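You operate a simulated robot arm through the tools that you are given. There is no shell and no other tool. Be economical: measure what you need, move in short steps, check, and stop when the job is done.

Carry out the task below with a simulated two-armed robot. There is one attempt and no reset: what you move stays moved.

TASK
Blow the white housing from the carousel clean on HARD.
Fine: bring it round to the white pointer first; lid shut for one run; stand it in the CLEAN tray and leave the lid open. Set down upright: what you pick out.

Only the result counts: the job must be done as asked and must still hold three seconds after the hand-in. Knocking over, shifting, dropping, spilling or breaking anything else fails it. Lids that push on must go on centred and level and be pressed home; caps that screw on are set level and turned clockwise until they are tight.

THE ROBOT
Two 7-joint arms with fingered hands on one trunk, on a base that drives. Base frame: it is fixed to the floor where the robot stands at the start and does not move with it; the origin is under the middle of the robot, x ahead of it, y to its left, z up. Readings come in m, degrees, newtons and seconds.
The left shoulder is at the start at [0.038, 0.173, 1.33], the right one opposite. With the tool pointing down near the work surface each hand reaches from about 0.1 to 0.68 m from the robot's upright axis, wherever it stands, measured 20 degrees to its own side. Places, roughly: CLEAN tray [0.3, 0, 0.8]; black jet knob [0.3, 0.4, 0.8]; clear sliding lid [0.6, 0.3, 0.9]; filter core with black ends (3x3x5 cm) [0.3, 0.2, 0.8]; filter core with green ends (3x3x5 cm) [0.3, 0.3, 0.8]; filter core with orange ends (3x3x5 cm) [0.3, 0.1, 0.8]; grey BLOW-OFF box [0.4, 0.3, 0.8]; parts carousel [0.5, 0.1, 0.8]; pocket A of the carousel [0.4, 0.1, 0.8]; round green button [0.3, 0.3, 0.8]. Payload 3.5 kg a hand.
The tool frame of a hand sits at the grasp point between the pads (the TCP): z along the fingers, y along the line on which they close. The tips reach 0.03 m beyond it. The gripper opens to 0.104 m. The gripper's body begins 0.035 m behind the TCP. The gripper is a hand of 3 fingers: y runs from the thumb to the fingers, the wrist lies at [-0.015, -0.104, -0.178] in the tool frame.
Orientation is that of the tool frame in the base frame, as a unit quaternion [x, y, z, w]. With the fingers straight down and the wrist toward the robot, the tool's x, y and z point along [0, 1, 0], [1, 0, 0] and [0, 0, -1] of the base frame.

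THE INTERFACE
- The arms move only by the tool send_rows. It takes "left_commands", "right_commands" or both (then of equal length, played together; a hand with none holds still); each is a list of rows, each a list of 6 numbers: the shift along the tool's x, y, z in m, then the turn, a rotation vector about the tool's x, y, z in degrees. In form: [[tx, ty, tz, ax, ay, az], ...]. A call has 1 to 8 rows; each row shifts and turns the commanded pose from where the row before left it, along the tool's axes as they then stand. Each row takes 0.2 s and may step no farther than 0.05 m and 8.6 degrees from the row before; otherwise, the whole call is refused. Where a pose cannot be reached the arm comes as near as it can. A force on the tool above 90 N (or 10 N above the force at the start of the call, whichever is more), or a blocked arm, ends the call early, and 0.2 s more pass. In this call time passes only in rows, and 0.2 s behind the last. It gives the time, the measured TCP pose, the force on the tool (base axes), the opening and the grip force at its end, in the units of the frame above (readings bear some noise), with the torque about the TCP (base axes, N m) and any sound that the robot's microphone picked up.
- Cameras (640 x 400 px; columns grow to the right, rows downward): "scene" is now at [0.101, 0.0522, 1.4903]; the picture's right is [0.56, -0.83, 0.00], its down [-0.62, -0.41, -0.67] and it looks along [0.56, 0.37, -0.74] (base axes); focal length 253 px, centre (320, 200). "left" rides on the left gripper at [-0.064, -0.094, -0.117] in its tool frame; the picture's right is [-0.72, -0.33, 0.61], its down [0.64, -0.65, 0.40] and it looks along [0.27, 0.68, 0.68] (tool axes); focal length 238 px, centre (320, 200). "right" rides on the right gripper at [0.064, -0.094, -0.117] in its tool frame; the picture's right is [-0.72, 0.33, -0.61], its down [-0.64, -0.65, 0.40] and it looks along [-0.27, 0.68, 0.68] (tool axes); focal length 238 px, centre (320, 200). There is no depth. A picture from a camera that has moved, and an enlarged one, comes with that camera's place and axes in the base frame and with its lens. The place of the scene camera against the robot may be out by one fixed shift of up to 0.018 m in any direction.
- snapshot(camera): a new picture of that camera. It takes no simulated time.
- raise_lower(by): slides the trunk up (or, below 0, down) by that many m; the arms and the scene camera ride with it, the base frame stays. It gives what a move gives, with no picture.
- drive_base(legs): drives the robot by 1 to 6 legs, each [ahead, left, turn to the left] in m, m and degrees, along the robot's own axes; the way and the turn of a leg run together, so that a leg with both is an arc; at most 1.5 m and 180 degrees a leg. The arms and the cameras ride along, it lands a little off, and it stops where it bumps. It gives what a move gives.
- curl_fingers(index, middle, thumb_bend, thumb_turn, hand): sets how far each is bent, from 0 (flat) to 1 (curled in); at 0.3 the hand is open as for a grip, at 0.7 the pads meet at the TCP. One left out holds its place. A second passes; each finger stops where it meets its share of the squeeze, and holds until it gets a number again. It is the only way to open and close the hand. It gives what a move gives, with no picture; readings hold the bend of each and the force on the fingers (four entries, about 0 where the hand has none), thumb and palm. thumb_turn goes from beside the hand (0) to across from the fingers (1), as for a grip.
- turn_head(pan, tilt): turns the head with the scene camera to pan (to the left, within 86 degrees either way) and tilt (down, from -29 to 69), counted from straight ahead of the robot. It gives what a move gives.
- inspect(camera, box): a new picture of the part [left, top, right, bottom] of that camera's present view, enlarged. It takes no simulated time.
- hand_in(): hands the job in; it is judged then, once.

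Go step by step. Nothing tells you exact positions but the pictures and the camera data: compare them with the known pose of the tool, close in by small moves and look again before you grip or let go. The budget is 120 turns and 88 pictures, counting those below and the enlarged ones. Unless the task says otherwise, let go and move clear before handing in, and close with one line.

The tools are called after "Call:" as a command line: name --argument value ..., lists and objects as JSON in quotes. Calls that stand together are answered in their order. send_rows: Moves the arms, as the interface text tells. Its arguments: {"type":"object","properties":{"left_commands":{"type":"array"},"right_commands":{"type":"array"}},"required":[]} The other tools are called the same way: raise_lower (by) slides the trunk up or down; curl_fingers (index, middle, thumb_bend, thumb_turn, hand) moves the fingers one by one; drive_base (legs) drives the base; turn_head (pan, tilt) turns the head that bears the scene camera; snapshot (camera) takes a picture; inspect (camera, box) takes an enlarged picture of a part of a camera's view; hand_in () hands the job in.

At the start:

```text
clock: 0.0
left_tool_pos: [0.3221, 0.355, 1.2527]
left_tcp_rot: [0.707, 0.707, 0.0, 0.001]
left_force: [-0.5, -0.5, 0.0]
left_torque: [-0.01, -0.01, 0.01]
left_gripper_width: 0.1035
left_finger_force: 0.1
left_shape: jaw
left_bend: [0.3, 0.3, 0.3, 0.98]
left_finger forces: [0.0, 0.0, 0.0, 0.0, 0.0, 0.0]
right_tool_pos: [0.4078, 0.0274, 1.2559]
right_tcp_rot: [0.706, 0.708, 0.0, 0.001]
right_force: [0.2, 0.2, 1.0]
right_torque: [-0.01, 0.0, -0.01]
right_gripper_width: 0.1036
right_finger_force: 0.0
right_shape: jaw
right_bend: [0.3, 0.3, 0.3, 0.98]
right_finger forces: [0.1, 0.0, 0.0, 0.0, 0.0, 0.0]
trunk travel left (down, up): [-0.425, 0.329]
robot x, y, heading: [0.0027, 0.0006, 0.1]
head pan, tilt: [33.9, 47.9]
```

scene: 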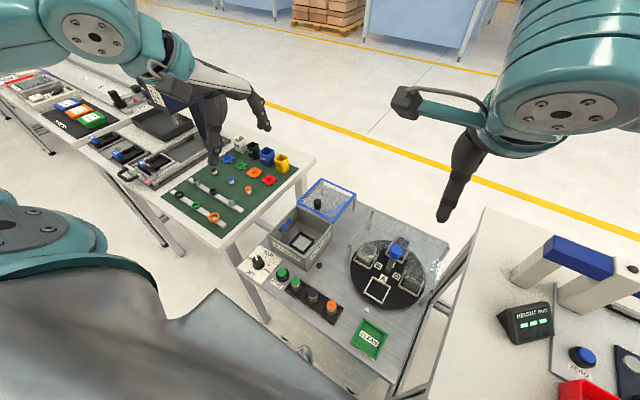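
right: 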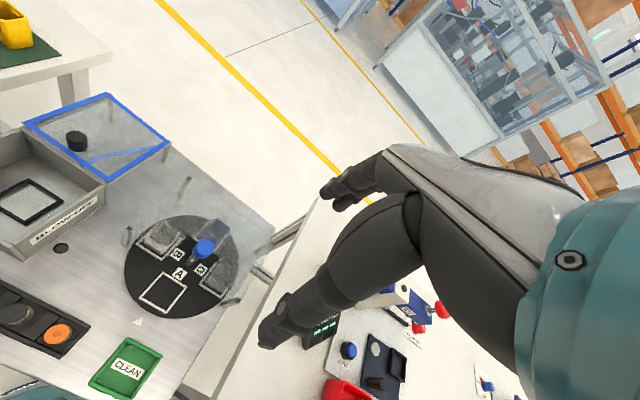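
left: 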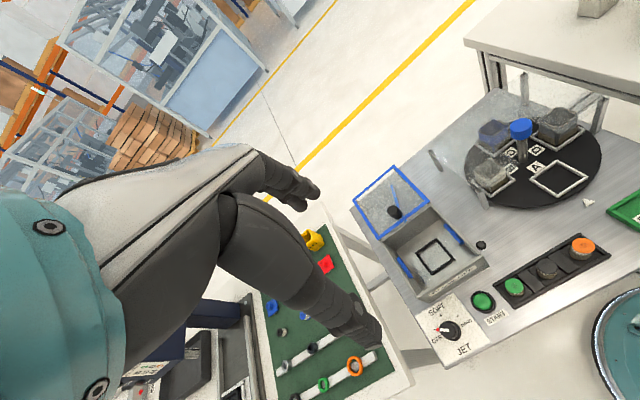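

I see the blow-off bench with the box, its lid slid back, the jet knob, the start button, cores, the carousel and the CLEAN tray. First I take closer looks.

Call:
inspect --camera "scene" --box '[230, 170, 460, 370]'

Call:
inspect --camera "left" --box '[340, 80, 640, 370]'

Call:
inspect --camera "right" --box '[0, 80, 300, 400]'

```text
2.00 times, centred on (345, 270) of scene
camera zoom: at [0.101, 0.0522, 1.4903], right [0.56, -0.83, 0.0], down [-0.62, -0.41, -0.67], along [0.56, 0.37, -0.74], focal length 506 px, centre (270, 60)
```

zoom: 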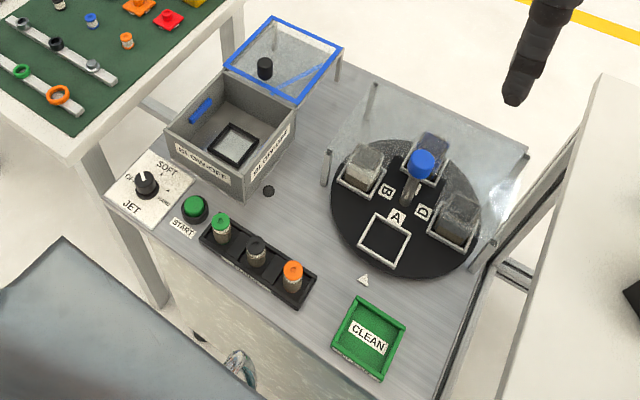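

```text
1.38 times, centred on (490, 225) of left
camera zoom: at [0.2276, 0.2904, 1.3691], right [-0.33, -0.72, -0.61], down [-0.65, 0.64, -0.4], along [0.68, 0.27, -0.68], focal length 329 px, centre (86, 166)
```

zoom: 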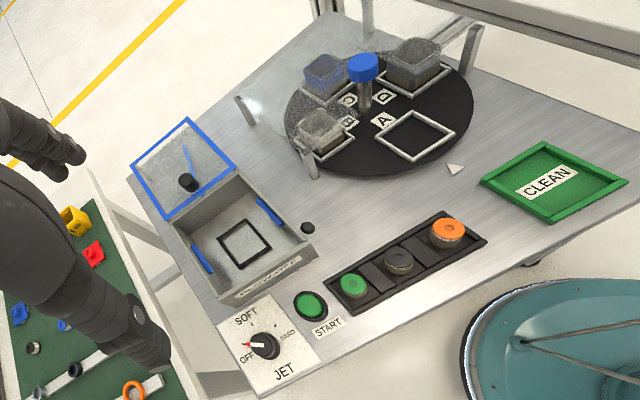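

```text
1.25 times, centred on (150, 240) of right
camera zoom: at [0.3137, 0.0916, 1.3724], right [0.33, -0.72, 0.61], down [-0.65, -0.64, -0.4], along [0.68, -0.27, -0.68], focal length 298 px, centre (532, 150)
```

zoom: 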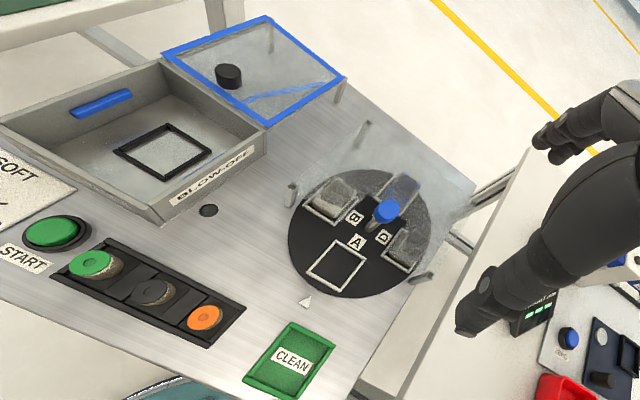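

The carousel knob (blue) is about (0.477, 0.072, 0.92). I look at the housings and at the knob dial close up.

Call:
inspect --camera "scene" --box '[340, 220, 440, 320]'

Call:
inspect --camera "left" --box '[450, 80, 610, 230]'

Call:
inspect --camera "left" --box '[410, 270, 510, 370]'

Call:
inspect --camera "left" --box '[340, 150, 500, 310]'

```text
4.00 times, centred on (390, 270) of scene
camera zoom: at [0.101, 0.0522, 1.4903], right [0.56, -0.83, 0.0], down [-0.62, -0.41, -0.67], along [0.56, 0.37, -0.74], focal length 1012 px, centre (40, -80)
```

zoom: 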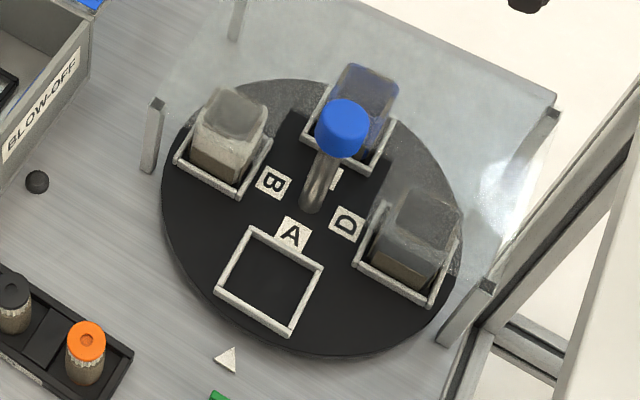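

```text
2.67 times, centred on (530, 155) of left
camera zoom: at [0.2276, 0.2904, 1.3691], right [-0.33, -0.72, -0.61], down [-0.65, 0.64, -0.4], along [0.68, 0.27, -0.68], focal length 636 px, centre (-240, 320)
```

zoom: 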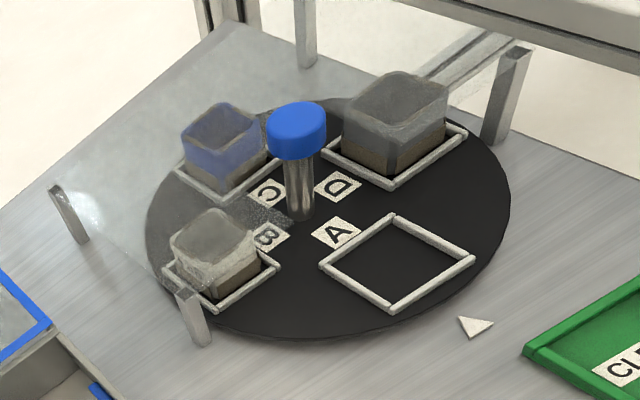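

```text
4.00 times, centred on (460, 320) of left
camera zoom: at [0.2276, 0.2904, 1.3691], right [-0.33, -0.72, -0.61], down [-0.65, 0.64, -0.4], along [0.68, 0.27, -0.68], focal length 953 px, centre (-240, -280)
```

zoom: 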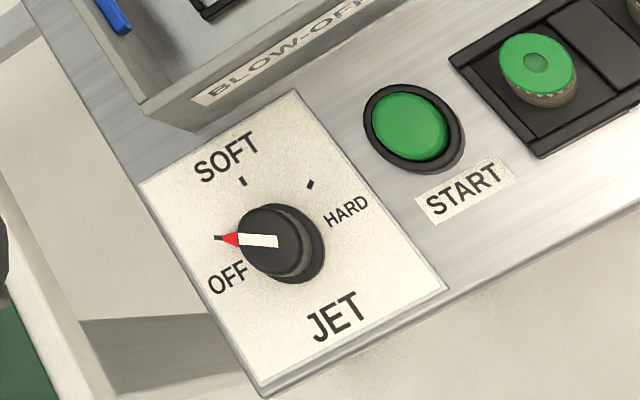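

```text
2.50 times, centred on (420, 230) of left
camera zoom: at [0.2276, 0.2904, 1.3691], right [-0.33, -0.72, -0.61], down [-0.65, 0.64, -0.4], along [0.68, 0.27, -0.68], focal length 596 px, centre (70, 125)
```

zoom: 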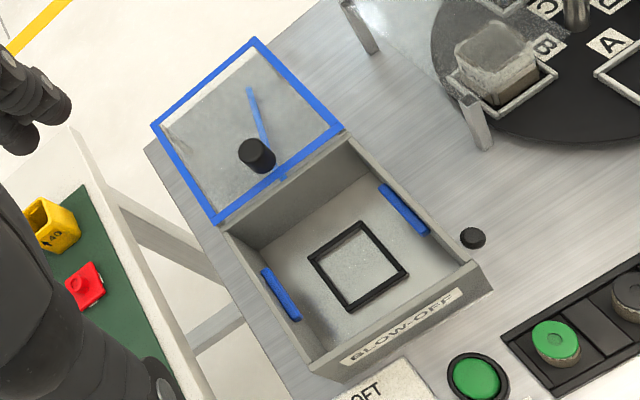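

White housing is in pocket B; it must go counter-clockwise 90° (seen from above) to the pointer. I bring the right hand above the blue carousel knob.

Call:
send_rows --right_commands '[[0.0075, 0.0115, 0.04, 0, 0, 0], [0.0075, 0.0115, 0.04, 0, 0, 0], [0.0075, 0.0115, 0.04, 0, 0, 0], [0.0075, 0.0115, 0.04, 0, 0, 0], [0.0075, 0.0115, 0.04, 0, 0, 0], [0.0075, 0.0115, 0.04, 0, 0, 0]]'

Call:
snapshot --camera "right"

Call:
inspect --camera "scene" --box '[300, 150, 460, 320]'

Call:
inspect --camera "left" --box '[440, 50, 640, 230]'

```text
clock: 1.4
left_tool_pos: [0.3214, 0.3546, 1.2538]
left_tcp_rot: [0.707, 0.707, 0.0, 0.0]
left_force: [-0.5, 0.1, 0.3]
left_torque: [0.02, -0.02, -0.03]
left_gripper_width: 0.1039
left_finger_force: 0.0
left_shape: jaw
left_bend: [0.3, 0.3, 0.3, 0.98]
left_finger forces: [0.0, 0.0, 0.1, 0.0, 0.0, 0.1]
right_tool_pos: [0.4772, 0.0705, 1.0138]
right_tcp_rot: [0.706, 0.708, -0.001, 0.0]
right_force: [-0.4, 0.1, -0.3]
right_torque: [0.02, 0.02, 0.02]
right_gripper_width: 0.1038
right_finger_force: 0.0
right_shape: jaw
right_bend: [0.3, 0.3, 0.3, 0.98]
right_finger forces: [0.0, 0.1, 0.1, 0.0, 0.0, 0.1]
trunk travel left (down, up): [-0.425, 0.329]
robot x, y, heading: [0.0015, 0.0018, -0.2]
head pan, tilt: [33.9, 47.9]
```

```text
77 pictures are left
camera right: at [0.3834, 0.135, 1.1302], right [0.33, -0.72, 0.61], down [-0.65, -0.64, -0.4], along [0.68, -0.27, -0.68], focal length 238 px, centre (320, 200)
```

right: 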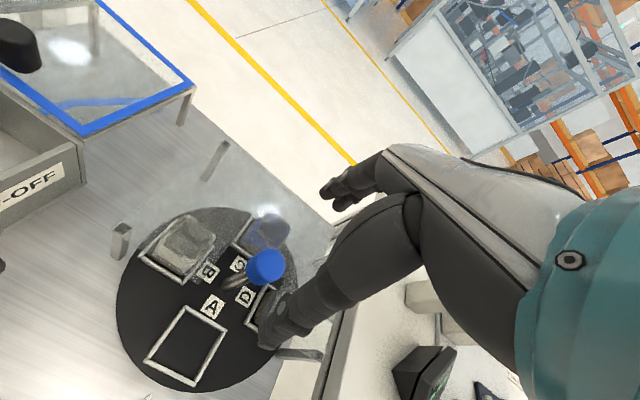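

```text
2.35 times, centred on (380, 235) of scene
camera zoom: at [0.1014, 0.0525, 1.4903], right [0.56, -0.83, 0.0], down [-0.62, -0.41, -0.67], along [0.56, 0.37, -0.74], focal length 595 px, centre (179, 118)
```

zoom: 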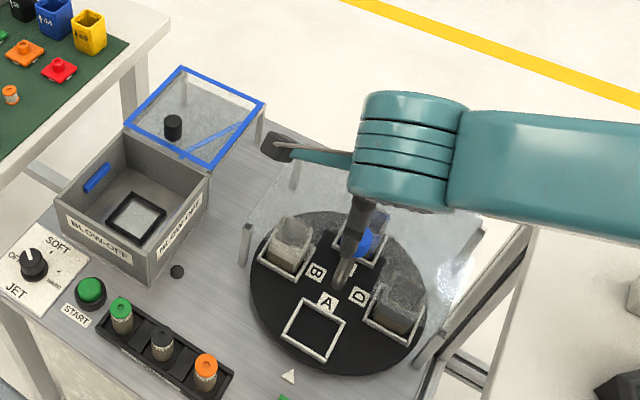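

```text
2.22 times, centred on (540, 140) of left
camera zoom: at [0.228, 0.2907, 1.369], right [-0.33, -0.72, -0.61], down [-0.65, 0.64, -0.4], along [0.68, 0.27, -0.68], focal length 530 px, centre (-169, 333)
```

zoom: 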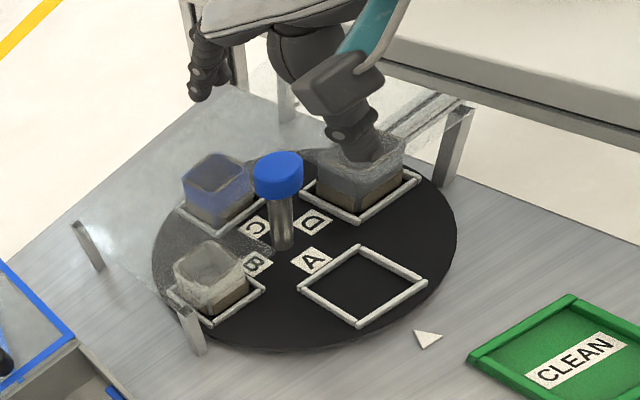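

The hand is centred over the knob. I lower it so the fingertips straddle the knob just above the clear cover.

Call:
send_rows --right_commands '[[0, 0, 0.028, 0, 0, 0], [0, 0, 0.028, 0, 0, 0], [0, 0, 0.027, 0, 0, 0]]'

Call:
inspect --camera "left" --box '[440, 50, 600, 180]'

Call:
snapshot --camera "right"

```text
clock: 2.2
left_tool_pos: [0.3227, 0.3541, 1.2531]
left_tcp_rot: [0.706, 0.708, 0.0, 0.0]
left_force: [0.3, 0.0, 0.4]
left_torque: [0.02, -0.03, -0.03]
left_gripper_width: 0.1038
left_finger_force: 0.1
left_shape: jaw
left_bend: [0.3, 0.3, 0.3, 0.98]
left_finger forces: [0.0, 0.0, 0.1, 0.0, 0.1, 0.0]
right_tool_pos: [0.479, 0.0717, 0.9323]
right_tcp_rot: [0.707, 0.707, 0.001, 0.0]
right_force: [0.8, 0.2, 0.3]
right_torque: [-0.02, 0.0, -0.01]
right_gripper_width: 0.1034
right_finger_force: 0.0
right_shape: jaw
right_bend: [0.3, 0.3, 0.3, 0.98]
right_finger forces: [0.0, 0.2, 0.0, 0.1, 0.1, 0.0]
trunk travel left (down, up): [-0.425, 0.329]
robot x, y, heading: [0.0012, 0.0003, -0.2]
head pan, tilt: [33.9, 47.9]
```

```text
3.08 times, centred on (520, 115) of left
camera zoom: at [0.2278, 0.2905, 1.3691], right [-0.33, -0.72, -0.61], down [-0.65, 0.64, -0.4], along [0.68, 0.27, -0.68], focal length 733 px, centre (-295, 462)
```

zoom: 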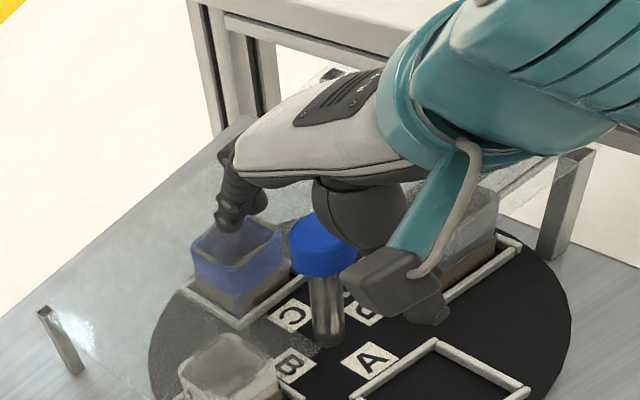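

```text
73 pictures are left
camera right: at [0.3841, 0.137, 1.0487], right [0.33, -0.72, 0.61], down [-0.65, -0.64, -0.4], along [0.68, -0.27, -0.68], focal length 238 px, centre (320, 200)
```

right: 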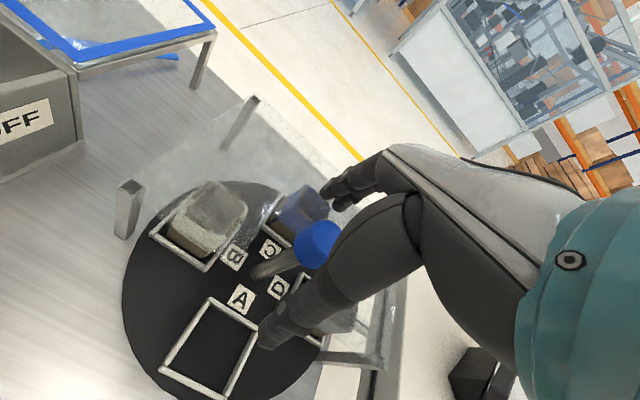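

The knob sits between the thumb and fingers. I close on it.

Call:
curl_fingers --hand "right" --index 0.7 --middle 0.7 --thumb_bend 0.7

Call:
snapshot --camera "right"

```text
clock: 3.2
left_tool_pos: [0.3235, 0.3551, 1.2524]
left_tcp_rot: [0.707, 0.707, -0.001, 0.001]
left_force: [-0.1, 0.4, 0.7]
left_torque: [0.01, 0.0, 0.03]
left_gripper_width: 0.1036
left_finger_force: 0.1
left_shape: jaw
left_bend: [0.3, 0.3, 0.3, 0.98]
left_finger forces: [0.0, 0.0, 0.0, 0.1, 0.0, 0.0]
right_tool_pos: [0.4802, 0.0712, 0.9327]
right_tcp_rot: [0.707, 0.707, 0.001, 0.0]
right_force: [7.2, -0.6, -0.5]
right_torque: [-0.02, -0.19, 0.01]
right_gripper_width: 0.0214
right_finger_force: 10.2
right_shape: fingers
right_bend: [0.62, 0.64, 0.63, 0.97]
right_finger forces: [7.3, 6.8, 0.0, 0.1, 6.3, 0.0]
trunk travel left (down, up): [-0.425, 0.329]
robot x, y, heading: [-0.0008, 0.0043, 0.0]
head pan, tilt: [33.9, 47.9]
```

```text
72 pictures are left
camera right: at [0.3853, 0.1364, 1.0486], right [0.33, -0.72, 0.61], down [-0.65, -0.64, -0.4], along [0.68, -0.27, -0.68], focal length 238 px, centre (320, 200)
```

right: 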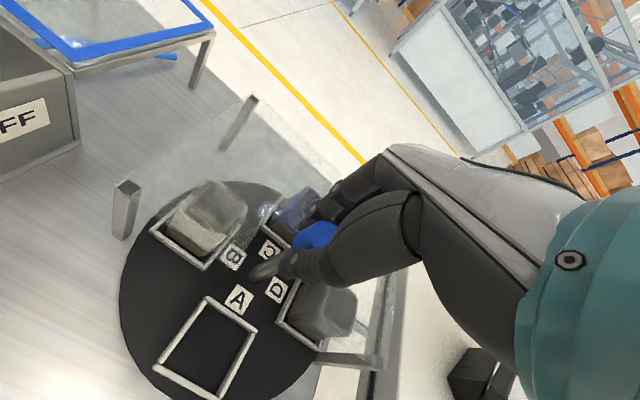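

Gripped. I turn counter-clockwise seen from above (negative about tool z), first 25° to check.

Call:
send_rows --right_commands '[[0, 0.002, 0, 0, 0, -8], [0, 0, 0, 0, 0, -8], [0, 0, 0, 0, 0, -8]]'

Call:
inspect --camera "left" --box '[440, 50, 640, 230]'

```text
clock: 4.0
left_tool_pos: [0.3229, 0.3545, 1.2528]
left_tcp_rot: [0.708, 0.707, 0.0, 0.001]
left_force: [0.0, 0.1, 0.0]
left_torque: [-0.02, 0.04, -0.01]
left_gripper_width: 0.1037
left_finger_force: 0.0
left_shape: jaw
left_bend: [0.3, 0.3, 0.3, 0.98]
left_finger forces: [0.0, 0.0, 0.0, 0.1, 0.0, 0.1]
right_tool_pos: [0.4797, 0.0717, 0.9311]
right_tcp_rot: [0.543, 0.84, 0.0, 0.0]
right_force: [5.2, -0.4, -0.4]
right_torque: [-0.01, -0.1, 0.01]
right_gripper_width: 0.0212
right_finger_force: 9.4
right_shape: fingers
right_bend: [0.62, 0.65, 0.64, 0.96]
right_finger forces: [5.2, 6.8, 0.1, 0.0, 7.1, 0.1]
trunk travel left (down, up): [-0.425, 0.329]
robot x, y, heading: [-0.0015, -0.0021, -0.1]
head pan, tilt: [33.9, 47.9]
```

```text
2.22 times, centred on (540, 140) of left
camera zoom: at [0.2284, 0.2902, 1.369], right [-0.33, -0.72, -0.61], down [-0.65, 0.64, -0.4], along [0.68, 0.27, -0.68], focal length 530 px, centre (-169, 333)
```

zoom: 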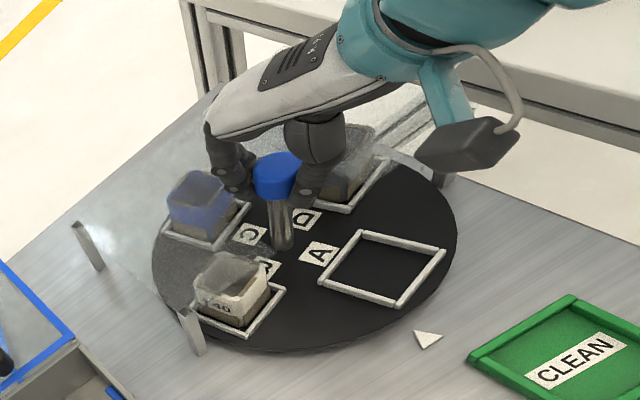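

The disc turns with the hand. I continue.

Call:
send_rows --right_commands '[[0, 0, 0, 0, 0, -8], [0, 0, 0, 0, 0, -8], [0, 0, 0, 0, 0, -8], [0, 0, 0, 0, 0, -8], [0, 0, 0, 0, 0, -8], [0, 0, 0, 0, 0, -8], [0, 0, 0, 0, 0, -8]]'

Call:
inspect --camera "left" --box '[440, 50, 640, 230]'

Call:
inspect --camera "scene" --box '[300, 190, 460, 320]'

```text
clock: 5.6
left_tool_pos: [0.3216, 0.355, 1.2531]
left_tcp_rot: [0.707, 0.707, 0.0, 0.0]
left_force: [-0.6, -0.2, 0.5]
left_torque: [-0.06, 0.02, 0.02]
left_gripper_width: 0.104
left_finger_force: 0.0
left_shape: jaw
left_bend: [0.3, 0.3, 0.3, 0.98]
left_finger forces: [0.0, 0.0, 0.0, 0.1, 0.0, 0.1]
right_tool_pos: [0.4798, 0.0733, 0.9328]
right_tcp_rot: [0.246, 0.969, 0.0, 0.002]
right_force: [-0.8, 3.1, 1.0]
right_torque: [0.04, 0.04, 0.03]
right_gripper_width: 0.0206
right_finger_force: 10.1
right_shape: fingers
right_bend: [0.63, 0.66, 0.64, 0.96]
right_finger forces: [6.4, 5.2, 0.1, 0.1, 8.2, 0.0]
right hand out of reach, approached as far as the arm can: row 6, 7
trunk travel left (down, up): [-0.425, 0.329]
robot x, y, heading: [-0.0014, 0.0002, -0.2]
head pan, tilt: [33.9, 47.9]
```

```text
2.22 times, centred on (540, 140) of left
camera zoom: at [0.2274, 0.2907, 1.3691], right [-0.33, -0.72, -0.61], down [-0.65, 0.64, -0.4], along [0.68, 0.27, -0.68], focal length 530 px, centre (-169, 333)
```

zoom: 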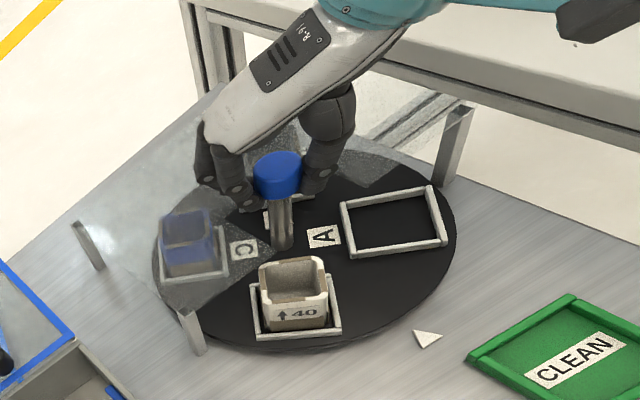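

```text
3.08 times, centred on (380, 255) of scene
camera zoom: at [0.1008, 0.0524, 1.4903], right [0.56, -0.83, 0.0], down [-0.62, -0.41, -0.67], along [0.56, 0.37, -0.74], focal length 778 px, centre (135, 31)
```

zoom: 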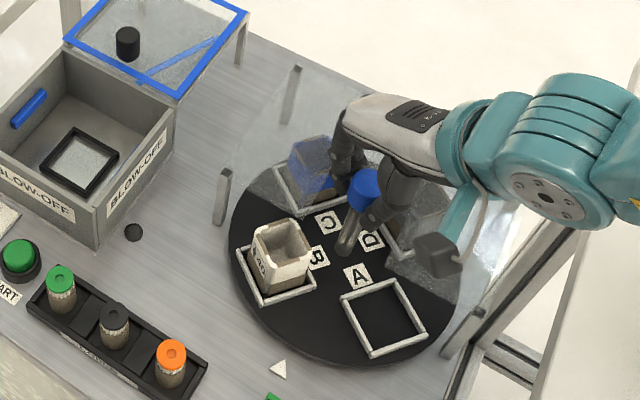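

Turned about 60°; the wrist is at its limit. I release, swing back 45°, and regrip.

Call:
curl_fingers --hand "right" --index 0.4 --middle 0.4 --thumb_bend 0.4

Call:
send_rows --right_commands '[[0, 0, 0, 0, 0, 8], [0, 0, 0, 0, 0, 8], [0, 0, 0, 0, 0, 8], [0, 0, 0, 0, 0, 8], [0, 0, 0, 0, 0, 8], [0, 0, 0, 0, 0, 8]]'

Call:
curl_fingers --hand "right" --index 0.7 --middle 0.7 --thumb_bend 0.7

Call:
inspect --camera "left" --box '[440, 50, 640, 230]'

```text
clock: 6.6
left_tool_pos: [0.3224, 0.3552, 1.2535]
left_tcp_rot: [0.707, 0.708, 0.0, -0.001]
left_force: [0.6, 0.0, -1.0]
left_torque: [-0.04, -0.01, 0.0]
left_gripper_width: 0.1037
left_finger_force: 0.0
left_shape: jaw
left_bend: [0.3, 0.3, 0.3, 0.98]
left_finger forces: [0.1, 0.1, 0.0, 0.1, 0.1, 0.1]
right_tool_pos: [0.48, 0.0711, 0.9314]
right_tcp_rot: [0.247, 0.969, 0.0, 0.003]
right_force: [-0.2, 0.0, 0.0]
right_torque: [0.01, -0.03, 0.01]
right_gripper_width: 0.0774
right_finger_force: 0.0
right_shape: fingers
right_bend: [0.4, 0.4, 0.4, 0.97]
right_finger forces: [0.1, 0.1, 0.0, 0.1, 0.0, 0.0]
trunk travel left (down, up): [-0.425, 0.329]
robot x, y, heading: [-0.001, -0.0007, 0.1]
head pan, tilt: [33.9, 47.9]
```

```text
clock: 8.0
left_tool_pos: [0.3219, 0.3546, 1.2528]
left_tcp_rot: [0.707, 0.707, 0.0, -0.001]
left_force: [-0.1, -0.2, -0.6]
left_torque: [0.01, 0.0, 0.02]
left_gripper_width: 0.1037
left_finger_force: 0.0
left_shape: jaw
left_bend: [0.3, 0.3, 0.3, 0.98]
left_finger forces: [0.0, 0.1, 0.0, 0.1, 0.0, 0.0]
right_tool_pos: [0.4801, 0.071, 0.9324]
right_tcp_rot: [0.62, 0.784, 0.001, 0.003]
right_force: [0.1, 0.5, 0.1]
right_torque: [-0.04, 0.0, 0.04]
right_gripper_width: 0.0775
right_finger_force: 0.1
right_shape: fingers
right_bend: [0.4, 0.4, 0.4, 0.97]
right_finger forces: [0.0, 0.1, 0.0, 0.1, 0.0, 0.0]
trunk travel left (down, up): [-0.425, 0.329]
robot x, y, heading: [0.0027, 0.0017, -0.3]
head pan, tilt: [33.9, 47.9]
```

```text
clock: 9.0
left_tool_pos: [0.3227, 0.355, 1.2544]
left_tcp_rot: [0.707, 0.707, 0.0, 0.001]
left_force: [0.2, -1.1, 0.8]
left_torque: [0.02, -0.02, 0.02]
left_gripper_width: 0.1036
left_finger_force: 0.1
left_shape: jaw
left_bend: [0.3, 0.3, 0.3, 0.98]
left_finger forces: [0.1, 0.0, 0.0, 0.0, 0.0, 0.0]
right_tool_pos: [0.48, 0.0704, 0.9318]
right_tcp_rot: [0.62, 0.785, 0.001, 0.004]
right_force: [5.7, -1.2, -0.4]
right_torque: [-0.04, -0.1, -0.02]
right_gripper_width: 0.0221
right_finger_force: 9.4
right_shape: fingers
right_bend: [0.62, 0.65, 0.63, 0.97]
right_finger forces: [6.4, 6.0, 0.0, 0.1, 7.1, 0.1]
trunk travel left (down, up): [-0.425, 0.329]
robot x, y, heading: [0.0004, 0.0019, -0.0]
head pan, tilt: [33.9, 47.9]
```

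```text
2.22 times, centred on (540, 140) of left
camera zoom: at [0.2284, 0.2903, 1.369], right [-0.33, -0.72, -0.61], down [-0.65, 0.64, -0.4], along [0.68, 0.27, -0.68], focal length 530 px, centre (-169, 333)
```

zoom: 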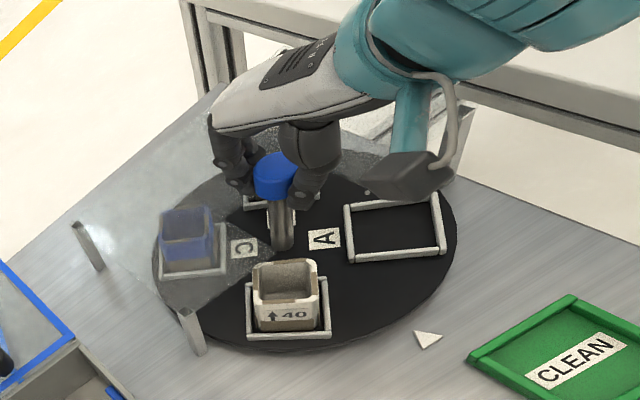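

Regripped. I turn 32° more and look.

Call:
send_rows --right_commands '[[0, 0, 0, 0, 0, -8], [0, 0, 0, 0, 0, -8], [0, 0, 0, 0, 0, -8], [0, 0, 0, 0, 0, -8]]'

Call:
inspect --camera "left" --box '[440, 50, 640, 230]'

Call:
inspect --camera "scene" --box '[340, 220, 440, 320]'

```text
clock: 10.0
left_tool_pos: [0.3233, 0.3551, 1.2531]
left_tcp_rot: [0.707, 0.707, 0.0, 0.0]
left_force: [-0.6, 0.4, 1.0]
left_torque: [-0.01, -0.01, 0.0]
left_gripper_width: 0.1037
left_finger_force: 0.0
left_shape: jaw
left_bend: [0.3, 0.3, 0.3, 0.98]
left_finger forces: [0.0, 0.1, 0.0, 0.1, 0.0, 0.1]
right_tool_pos: [0.4796, 0.0721, 0.9327]
right_tcp_rot: [0.377, 0.926, 0.0, 0.003]
right_force: [7.0, -1.6, 0.7]
right_torque: [-0.04, -0.16, 0.04]
right_gripper_width: 0.022
right_finger_force: 10.6
right_shape: fingers
right_bend: [0.62, 0.65, 0.63, 0.97]
right_finger forces: [5.1, 7.6, 0.0, 0.1, 8.2, 0.0]
trunk travel left (down, up): [-0.425, 0.329]
robot x, y, heading: [0.0004, -0.0001, -0.1]
head pan, tilt: [33.9, 47.9]
```

```text
2.22 times, centred on (540, 140) of left
camera zoom: at [0.2284, 0.2902, 1.369], right [-0.33, -0.72, -0.61], down [-0.65, 0.64, -0.4], along [0.68, 0.27, -0.68], focal length 530 px, centre (-169, 333)
```

zoom: 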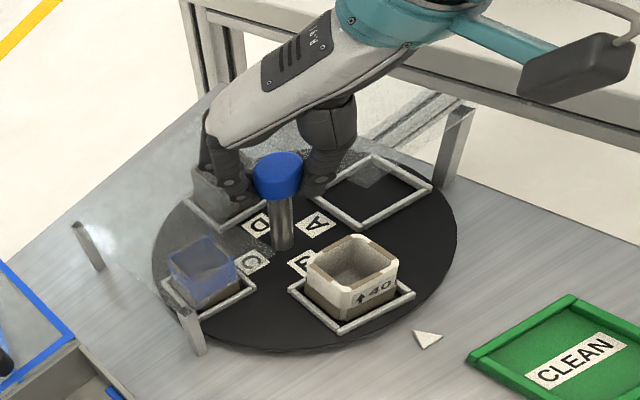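

```text
4.00 times, centred on (390, 270) of scene
camera zoom: at [0.1019, 0.052, 1.4903], right [0.56, -0.83, 0.0], down [-0.62, -0.41, -0.67], along [0.56, 0.37, -0.74], focal length 1012 px, centre (40, -80)
```

zoom: 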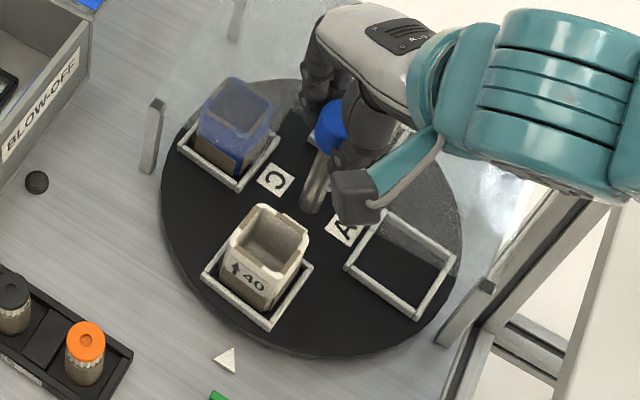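

About 8° remain. I turn that much more.

Call:
send_rows --right_commands '[[0, 0, 0, 0, 0, -8]]'

Call:
inspect --camera "scene" --box '[340, 220, 440, 320]'

```text
clock: 10.4
left_tool_pos: [0.3217, 0.3544, 1.2529]
left_tcp_rot: [0.708, 0.706, 0.0, -0.001]
left_force: [-0.3, 0.0, -0.3]
left_torque: [0.0, 0.01, 0.02]
left_gripper_width: 0.1038
left_finger_force: 0.0
left_shape: jaw
left_bend: [0.3, 0.3, 0.3, 0.98]
left_finger forces: [0.0, 0.0, 0.1, 0.0, 0.0, 0.0]
right_tool_pos: [0.48, 0.0714, 0.9331]
right_tcp_rot: [0.312, 0.95, 0.0, 0.003]
right_force: [7.2, -1.1, 0.1]
right_torque: [-0.04, -0.2, 0.04]
right_gripper_width: 0.022
right_finger_force: 10.1
right_shape: fingers
right_bend: [0.62, 0.65, 0.63, 0.97]
right_finger forces: [5.4, 7.2, 0.0, 0.0, 7.7, 0.0]
trunk travel left (down, up): [-0.425, 0.329]
robot x, y, heading: [0.0009, -0.0018, 0.1]
head pan, tilt: [33.9, 47.9]
```

```text
4.00 times, centred on (390, 270) of scene
camera zoom: at [0.1018, 0.0521, 1.4903], right [0.56, -0.83, 0.0], down [-0.62, -0.41, -0.67], along [0.56, 0.37, -0.74], focal length 1012 px, centre (40, -80)
```

zoom: 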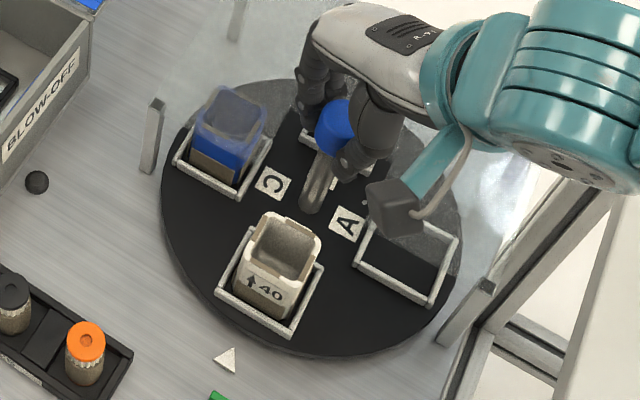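

Pocket B now sits exactly where A was, at the pointer. I release and retract the right hand.

Call:
curl_fingers --hand "right" --index 0.3 --middle 0.3 --thumb_bend 0.3

Call:
send_rows --right_commands '[[0, 0, -0.04, 0, 0, 0], [0, 0, -0.05, 0, 0, 0], [0, 0, -0.05, 0, 0, 8], [0, 0, -0.05, 0, 0, 8], [0, 0, -0.05, 0, 0, 8], [0, -0.03, -0.03, 0, 0, 8], [-0.05, 0, 0, 0, 0, 8], [-0.05, 0, 0, 0, 0, 0]]'

Call:
send_rows --right_commands '[[-0.05, 0, 0, 0, 0, 0], [-0.05, 0, 0, 0, 0, 0], [-0.05, 0, 0, 0, 0, 0], [-0.03, 0, 0, 0, 0, 0]]'

Call:
inspect --camera "scene" --box '[340, 220, 440, 320]'

Call:
inspect --camera "left" --box '[440, 70, 640, 250]'

```text
clock: 11.4
left_tool_pos: [0.3227, 0.3541, 1.2546]
left_tcp_rot: [0.707, 0.707, 0.0, 0.0]
left_force: [-0.2, 0.0, 0.3]
left_torque: [0.03, -0.02, 0.01]
left_gripper_width: 0.1035
left_finger_force: 0.1
left_shape: jaw
left_bend: [0.3, 0.3, 0.3, 0.98]
left_finger forces: [0.0, 0.0, 0.0, 0.0, 0.1, 0.0]
right_tool_pos: [0.4772, 0.0725, 0.9324]
right_tcp_rot: [0.314, 0.949, 0.0, 0.003]
right_force: [-0.1, -0.6, 0.4]
right_torque: [-0.01, 0.02, 0.04]
right_gripper_width: 0.1028
right_finger_force: 0.0
right_shape: fingers
right_bend: [0.3, 0.3, 0.3, 0.97]
right_finger forces: [0.1, 0.0, 0.0, 0.0, 0.0, 0.0]
trunk travel left (down, up): [-0.425, 0.329]
robot x, y, heading: [0.0025, -0.0004, 0.0]
head pan, tilt: [33.9, 47.9]
```

```text
clock: 13.2
left_tool_pos: [0.3212, 0.3534, 1.2538]
left_tcp_rot: [0.707, 0.708, 0.0, -0.001]
left_force: [-0.1, 0.4, -0.2]
left_torque: [0.03, -0.05, -0.05]
left_gripper_width: 0.1037
left_finger_force: 0.1
left_shape: jaw
left_bend: [0.3, 0.3, 0.3, 0.98]
left_finger forces: [0.0, 0.0, 0.0, 0.0, 0.0, 0.0]
right_tool_pos: [0.4797, -0.0419, 1.2039]
right_tcp_rot: [0.62, 0.785, 0.002, 0.003]
right_force: [0.0, -0.1, -1.1]
right_torque: [0.04, -0.03, -0.01]
right_gripper_width: 0.1026
right_finger_force: 0.1
right_shape: fingers
right_bend: [0.3, 0.3, 0.3, 0.97]
right_finger forces: [0.0, 0.0, 0.1, 0.0, 0.0, 0.0]
trunk travel left (down, up): [-0.425, 0.329]
robot x, y, heading: [-0.0015, 0.0002, -0.0]
head pan, tilt: [33.9, 47.9]
```

```text
clock: 14.2
left_tool_pos: [0.3205, 0.3539, 1.2536]
left_tcp_rot: [0.707, 0.707, 0.001, 0.0]
left_force: [-0.1, 0.6, -0.2]
left_torque: [0.0, -0.02, -0.03]
left_gripper_width: 0.1039
left_finger_force: 0.0
left_shape: jaw
left_bend: [0.3, 0.3, 0.3, 0.98]
left_finger forces: [0.0, 0.1, 0.0, 0.1, 0.1, 0.0]
right_tool_pos: [0.5221, -0.2128, 1.206]
right_tcp_rot: [0.619, 0.786, 0.0, 0.003]
right_force: [1.1, -0.9, 0.0]
right_torque: [-0.02, 0.01, -0.01]
right_gripper_width: 0.1029
right_finger_force: 0.1
right_shape: fingers
right_bend: [0.3, 0.3, 0.3, 0.97]
right_finger forces: [0.0, 0.1, 0.0, 0.0, 0.0, 0.0]
trunk travel left (down, up): [-0.425, 0.329]
robot x, y, heading: [-0.0017, -0.0024, 0.1]
head pan, tilt: [33.9, 47.9]
```

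```text
4.00 times, centred on (390, 270) of scene
camera zoom: at [0.1009, 0.0517, 1.4904], right [0.56, -0.83, 0.0], down [-0.62, -0.41, -0.67], along [0.56, 0.37, -0.74], focal length 1012 px, centre (40, -80)
```

zoom: 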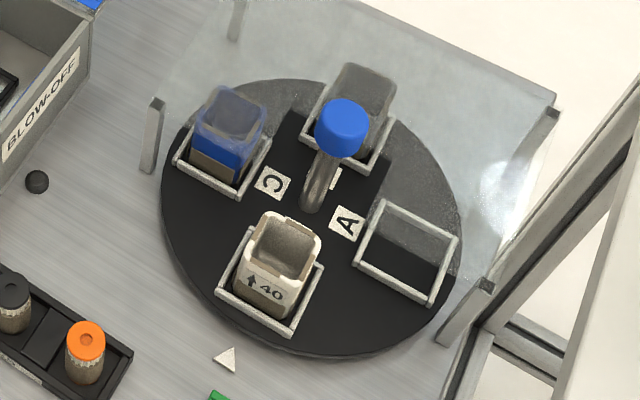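

```text
2.22 times, centred on (540, 160) of left
camera zoom: at [0.2276, 0.29, 1.3692], right [-0.33, -0.72, -0.61], down [-0.65, 0.64, -0.4], along [0.68, 0.27, -0.68], focal length 530 px, centre (-169, 289)
```

zoom: 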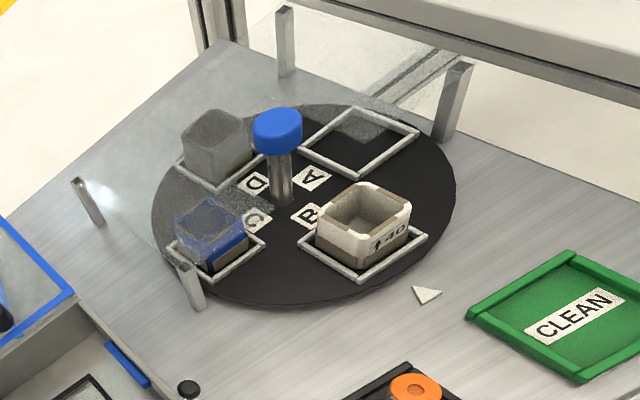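

The pocket is aligned and the hand is clear. The clear cover's front edge (x≈0.445, z≈0.89) is close behind the housing, so I'll grip it along y with the left hand; I move above it and turn the wrist to the left.

Call:
send_rows --left_commands '[[-0.0356, 0.0105, 0.018, 0, 0, 0], [-0.0356, 0.0105, 0.018, 0, 0, 0], [-0.0356, 0.0105, 0.018, 0, 0, 0], [-0.0356, 0.0105, 0.018, 0, 0, 0], [-0.0356, 0.0105, 0.018, 0, 0, 0], [-0.0356, 0.0105, 0.018, 0, 0, 0], [-0.0356, 0.0105, 0.018, 0, 0, 0], [-0.0356, 0.0105, 0.018, 0, 0, 0]]'

Call:
send_rows --left_commands '[[0, 0, 0, 0, 0, 8.5], [0, 0, 0, 0, 0, 8.5], [0, 0, 0, 0, 0, 8.5], [0, 0, 0, 0, 0, 8.5], [0, 0, 0, 0, 0, 8.5], [0, 0, 0, 0, 0, 8.5], [0, 0, 0, 0, 0, 8.5], [0, 0, 0, 0, 0, 8.5]]'

Call:
send_rows --left_commands '[[0, 0, 0, 0, 0, 8.5], [0, 0, 0, 0, 0, 8.5], [0, 0, 0, 0, 0, 5]]'

Call:
snapshot --camera "scene"

Call:
snapshot --camera "left"

```text
clock: 16.0
left_tool_pos: [0.4215, 0.0755, 1.1158]
left_tcp_rot: [0.707, 0.707, 0.0, 0.0]
left_force: [-0.2, -0.2, -0.6]
left_torque: [0.04, -0.01, -0.01]
left_gripper_width: 0.1036
left_finger_force: 0.1
left_shape: jaw
left_bend: [0.3, 0.3, 0.3, 0.98]
left_finger forces: [0.0, 0.1, 0.0, 0.1, 0.0, 0.0]
left hand out of reach, approached as far as the arm can: row 1, 2
right_tool_pos: [0.521, -0.2119, 1.2045]
right_tcp_rot: [0.619, 0.785, 0.002, 0.003]
right_force: [0.4, -0.1, -0.9]
right_torque: [0.02, 0.01, -0.01]
right_gripper_width: 0.1028
right_finger_force: 0.1
right_shape: fingers
right_bend: [0.3, 0.3, 0.3, 0.97]
right_finger forces: [0.0, 0.1, 0.0, 0.0, 0.0, 0.0]
trunk travel left (down, up): [-0.425, 0.329]
robot x, y, heading: [0.0, 0.0021, 0.0]
head pan, tilt: [33.9, 47.9]
```

```text
clock: 17.8
left_tool_pos: [0.4219, 0.0762, 1.1149]
left_tcp_rot: [0.982, 0.19, 0.0, 0.0]
left_force: [0.8, 0.1, -0.1]
left_torque: [-0.03, 0.01, 0.03]
left_gripper_width: 0.1035
left_finger_force: 0.1
left_shape: jaw
left_bend: [0.3, 0.3, 0.3, 0.98]
left_finger forces: [0.0, 0.0, 0.0, 0.0, 0.0, 0.1]
right_tool_pos: [0.5212, -0.2111, 1.2048]
right_tcp_rot: [0.62, 0.785, 0.001, 0.003]
right_force: [0.1, -0.3, -0.4]
right_torque: [0.01, -0.02, 0.02]
right_gripper_width: 0.103
right_finger_force: 0.0
right_shape: fingers
right_bend: [0.3, 0.3, 0.3, 0.97]
right_finger forces: [0.0, 0.1, 0.0, 0.0, 0.0, 0.1]
trunk travel left (down, up): [-0.425, 0.329]
robot x, y, heading: [-0.0033, -0.0012, -0.0]
head pan, tilt: [33.9, 47.9]
```

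```text
clock: 18.6
left_tool_pos: [0.4198, 0.0757, 1.1157]
left_tcp_rot: [1.0, -0.001, 0.0, 0.0]
left_force: [-0.2, 0.7, 0.4]
left_torque: [0.02, -0.01, -0.01]
left_gripper_width: 0.1039
left_finger_force: 0.0
left_shape: jaw
left_bend: [0.3, 0.3, 0.3, 0.98]
left_finger forces: [0.1, 0.0, 0.0, 0.1, 0.0, 0.0]
right_tool_pos: [0.5213, -0.2116, 1.2049]
right_tcp_rot: [0.62, 0.785, 0.001, 0.004]
right_force: [1.2, 0.2, 0.1]
right_torque: [0.02, -0.02, 0.0]
right_gripper_width: 0.1031
right_finger_force: 0.0
right_shape: fingers
right_bend: [0.3, 0.3, 0.3, 0.97]
right_finger forces: [0.0, 0.0, 0.1, 0.0, 0.0, 0.1]
trunk travel left (down, up): [-0.425, 0.329]
robot x, y, heading: [-0.001, -0.0002, -0.2]
head pan, tilt: [33.9, 47.9]
```

```text
62 pictures are left
camera scene: at [0.1011, 0.0521, 1.4903], right [0.56, -0.83, 0.0], down [-0.62, -0.41, -0.67], along [0.56, 0.37, -0.74], focal length 253 px, centre (320, 200)
```

scene: 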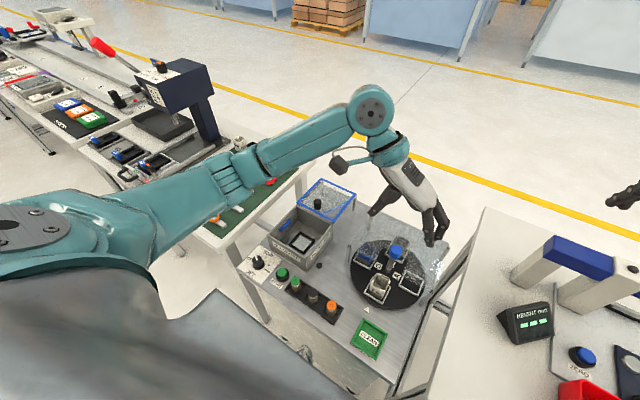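

```text
61 pictures are left
camera left: at [0.356, 0.17, 1.2313], right [-0.72, 0.33, -0.61], down [0.64, 0.65, -0.4], along [0.27, -0.68, -0.68], focal length 238 px, centre (320, 200)
```

left: 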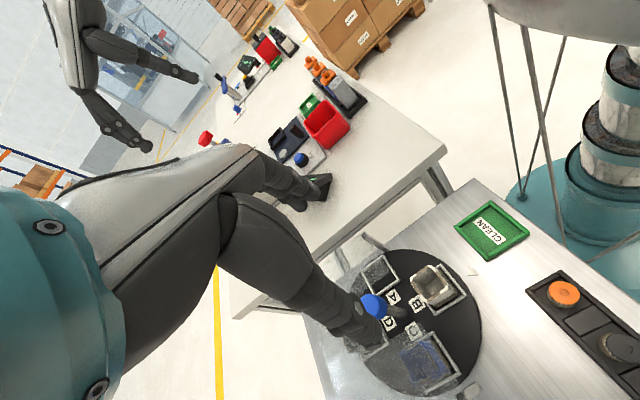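

The full 90° turn is reachable. I descend to about z=1.0 over the housing and check.

Call:
send_rows --left_commands '[[-0.006, 0.001, 0.04, 0, 0, 0], [-0.006, 0.001, 0.04, 0, 0, 0], [-0.005, 0, 0.04, 0, 0, 0]]'

Call:
snapshot --camera "left"

Call:
inspect --camera "scene" --box '[340, 200, 460, 320]'

```text
clock: 19.4
left_tool_pos: [0.4046, 0.0727, 0.9916]
left_tcp_rot: [1.0, 0.001, 0.0, 0.0]
left_force: [0.3, -0.4, 0.4]
left_torque: [0.0, -0.02, -0.01]
left_gripper_width: 0.1039
left_finger_force: 0.0
left_shape: jaw
left_bend: [0.3, 0.3, 0.3, 0.98]
left_finger forces: [0.1, 0.0, 0.1, 0.0, 0.0, 0.0]
right_tool_pos: [0.5208, -0.2117, 1.2052]
right_tcp_rot: [0.62, 0.785, 0.002, 0.003]
right_force: [0.6, 0.4, -0.1]
right_torque: [0.0, -0.01, 0.02]
right_gripper_width: 0.1031
right_finger_force: 0.0
right_shape: fingers
right_bend: [0.3, 0.3, 0.3, 0.97]
right_finger forces: [0.0, 0.1, 0.1, 0.0, 0.1, 0.0]
trunk travel left (down, up): [-0.425, 0.329]
robot x, y, heading: [-0.0019, 0.0018, -0.2]
head pan, tilt: [33.9, 47.9]
```

```text
60 pictures are left
camera left: at [0.3403, 0.1659, 1.1081], right [-0.72, 0.33, -0.61], down [0.64, 0.65, -0.4], along [0.27, -0.68, -0.68], focal length 238 px, centre (320, 200)
```

left: 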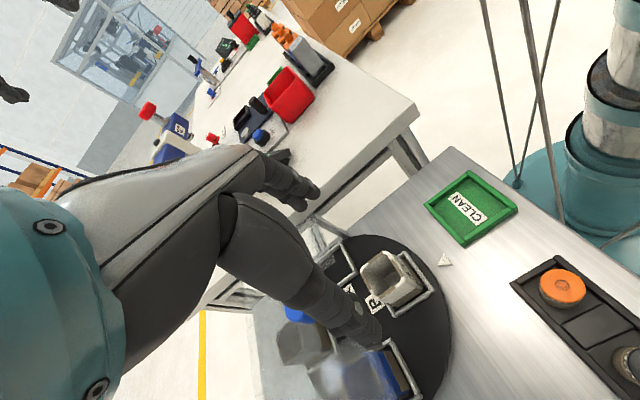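

```text
3.33 times, centred on (400, 260) of scene
camera zoom: at [0.1009, 0.0524, 1.4903], right [0.56, -0.83, 0.0], down [-0.62, -0.41, -0.67], along [0.56, 0.37, -0.74], focal length 843 px, centre (53, 0)
```

zoom: 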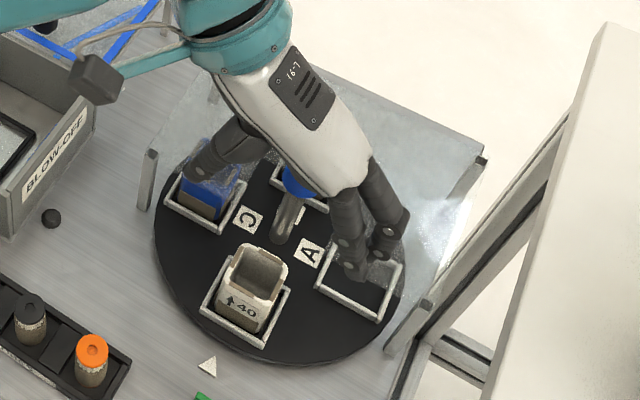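

Roughly centred. I go down to z≈0.92, slightly nearer to me in x, and check again.

Call:
send_rows --left_commands '[[-0.003, 0, 0.035, 0, 0, 0], [-0.002, 0, 0.035, 0, 0, 0]]'

Call:
snapshot --camera "left"

Call:
inspect --camera "scene" --box '[340, 200, 460, 320]'

```text
clock: 20.0
left_tool_pos: [0.3986, 0.0737, 0.9227]
left_tcp_rot: [1.0, 0.0, 0.001, 0.0]
left_force: [0.4, 0.5, -0.8]
left_torque: [0.01, 0.0, -0.02]
left_gripper_width: 0.1037
left_finger_force: 0.0
left_shape: jaw
left_bend: [0.3, 0.3, 0.3, 0.98]
left_finger forces: [0.0, 0.0, 0.0, 0.0, 0.0, 0.1]
right_tool_pos: [0.5202, -0.2107, 1.2058]
right_tcp_rot: [0.62, 0.785, 0.0, 0.003]
right_force: [-0.2, 0.2, 1.1]
right_torque: [0.02, 0.01, -0.04]
right_gripper_width: 0.1029
right_finger_force: 0.0
right_shape: fingers
right_bend: [0.3, 0.3, 0.3, 0.97]
right_finger forces: [0.1, 0.1, 0.1, 0.0, 0.0, 0.1]
trunk travel left (down, up): [-0.425, 0.329]
robot x, y, heading: [-0.0012, 0.0024, -0.1]
head pan, tilt: [33.9, 47.9]
```

```text
58 pictures are left
camera left: at [0.334, 0.1674, 1.038], right [-0.72, 0.33, -0.61], down [0.64, 0.65, -0.4], along [0.27, -0.68, -0.68], focal length 238 px, centre (320, 200)
```

left: 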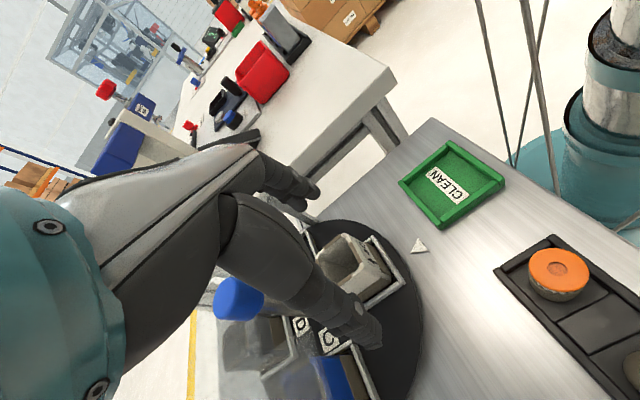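

```text
3.33 times, centred on (400, 260) of scene
camera zoom: at [0.101, 0.0521, 1.4903], right [0.56, -0.83, 0.0], down [-0.62, -0.41, -0.67], along [0.56, 0.37, -0.74], focal length 843 px, centre (53, 0)
```

zoom: 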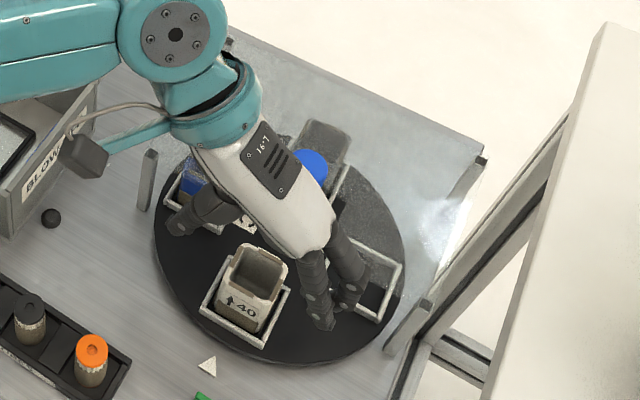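

The housing is between thumb and fingers. I lower to TCP z≈0.872 (tips stay above the pocket rails) and look.

Call:
send_rows --left_commands '[[0.001, 0, 0.025, 0, 0, 0], [0, 0, 0.025, 0, 0, 0]]'

Call:
inspect --camera "left" --box '[200, 150, 480, 400]'

Call:
inspect --camera "scene" --box '[350, 240, 430, 310]'

```text
clock: 20.6
left_tool_pos: [0.3983, 0.0721, 0.8723]
left_tcp_rot: [1.0, 0.0, 0.0, 0.0]
left_force: [0.4, -0.1, -0.2]
left_torque: [0.01, 0.02, 0.02]
left_gripper_width: 0.1038
left_finger_force: 0.1
left_shape: jaw
left_bend: [0.3, 0.3, 0.3, 0.98]
left_finger forces: [0.0, 0.0, 0.0, 0.0, 0.0, 0.0]
right_tool_pos: [0.5227, -0.212, 1.2066]
right_tcp_rot: [0.619, 0.785, 0.0, 0.004]
right_force: [-0.3, 0.5, -0.4]
right_torque: [0.02, -0.05, 0.02]
right_gripper_width: 0.1032
right_finger_force: 0.0
right_shape: fingers
right_bend: [0.3, 0.3, 0.3, 0.97]
right_finger forces: [0.1, 0.0, 0.0, 0.0, 0.0, 0.1]
trunk travel left (down, up): [-0.425, 0.329]
robot x, y, heading: [-0.0012, -0.0008, 0.2]
head pan, tilt: [33.9, 47.9]
```

```text
1.60 times, centred on (340, 275) of left
camera zoom: at [0.3336, 0.1677, 0.9896], right [-0.72, 0.33, -0.61], down [0.64, 0.65, -0.4], along [0.27, -0.68, -0.68], focal length 381 px, centre (288, 80)
```

zoom: 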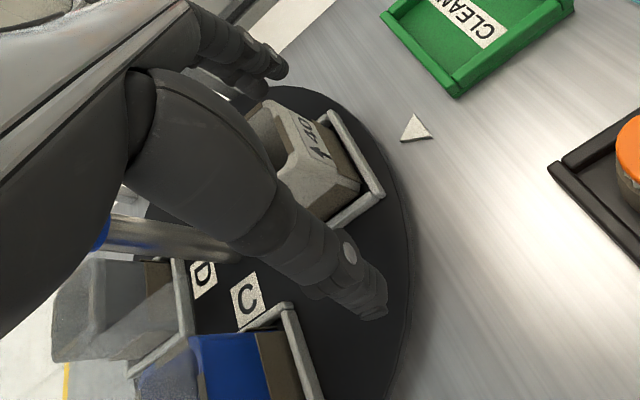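

```text
5.71 times, centred on (390, 275) of scene
camera zoom: at [0.1011, 0.0521, 1.4903], right [0.56, -0.83, 0.0], down [-0.62, -0.41, -0.67], along [0.56, 0.37, -0.74], focal length 1446 px, centre (-80, -229)
```

zoom: 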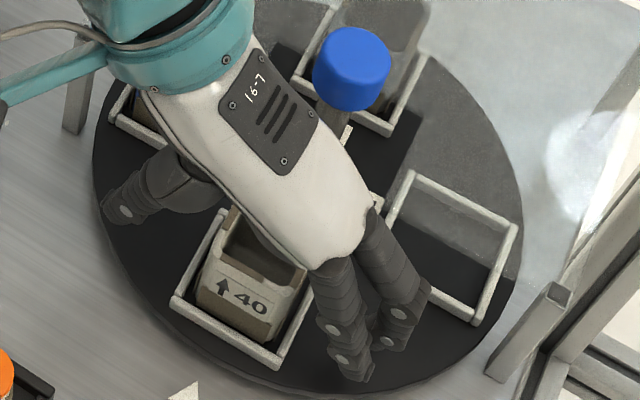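

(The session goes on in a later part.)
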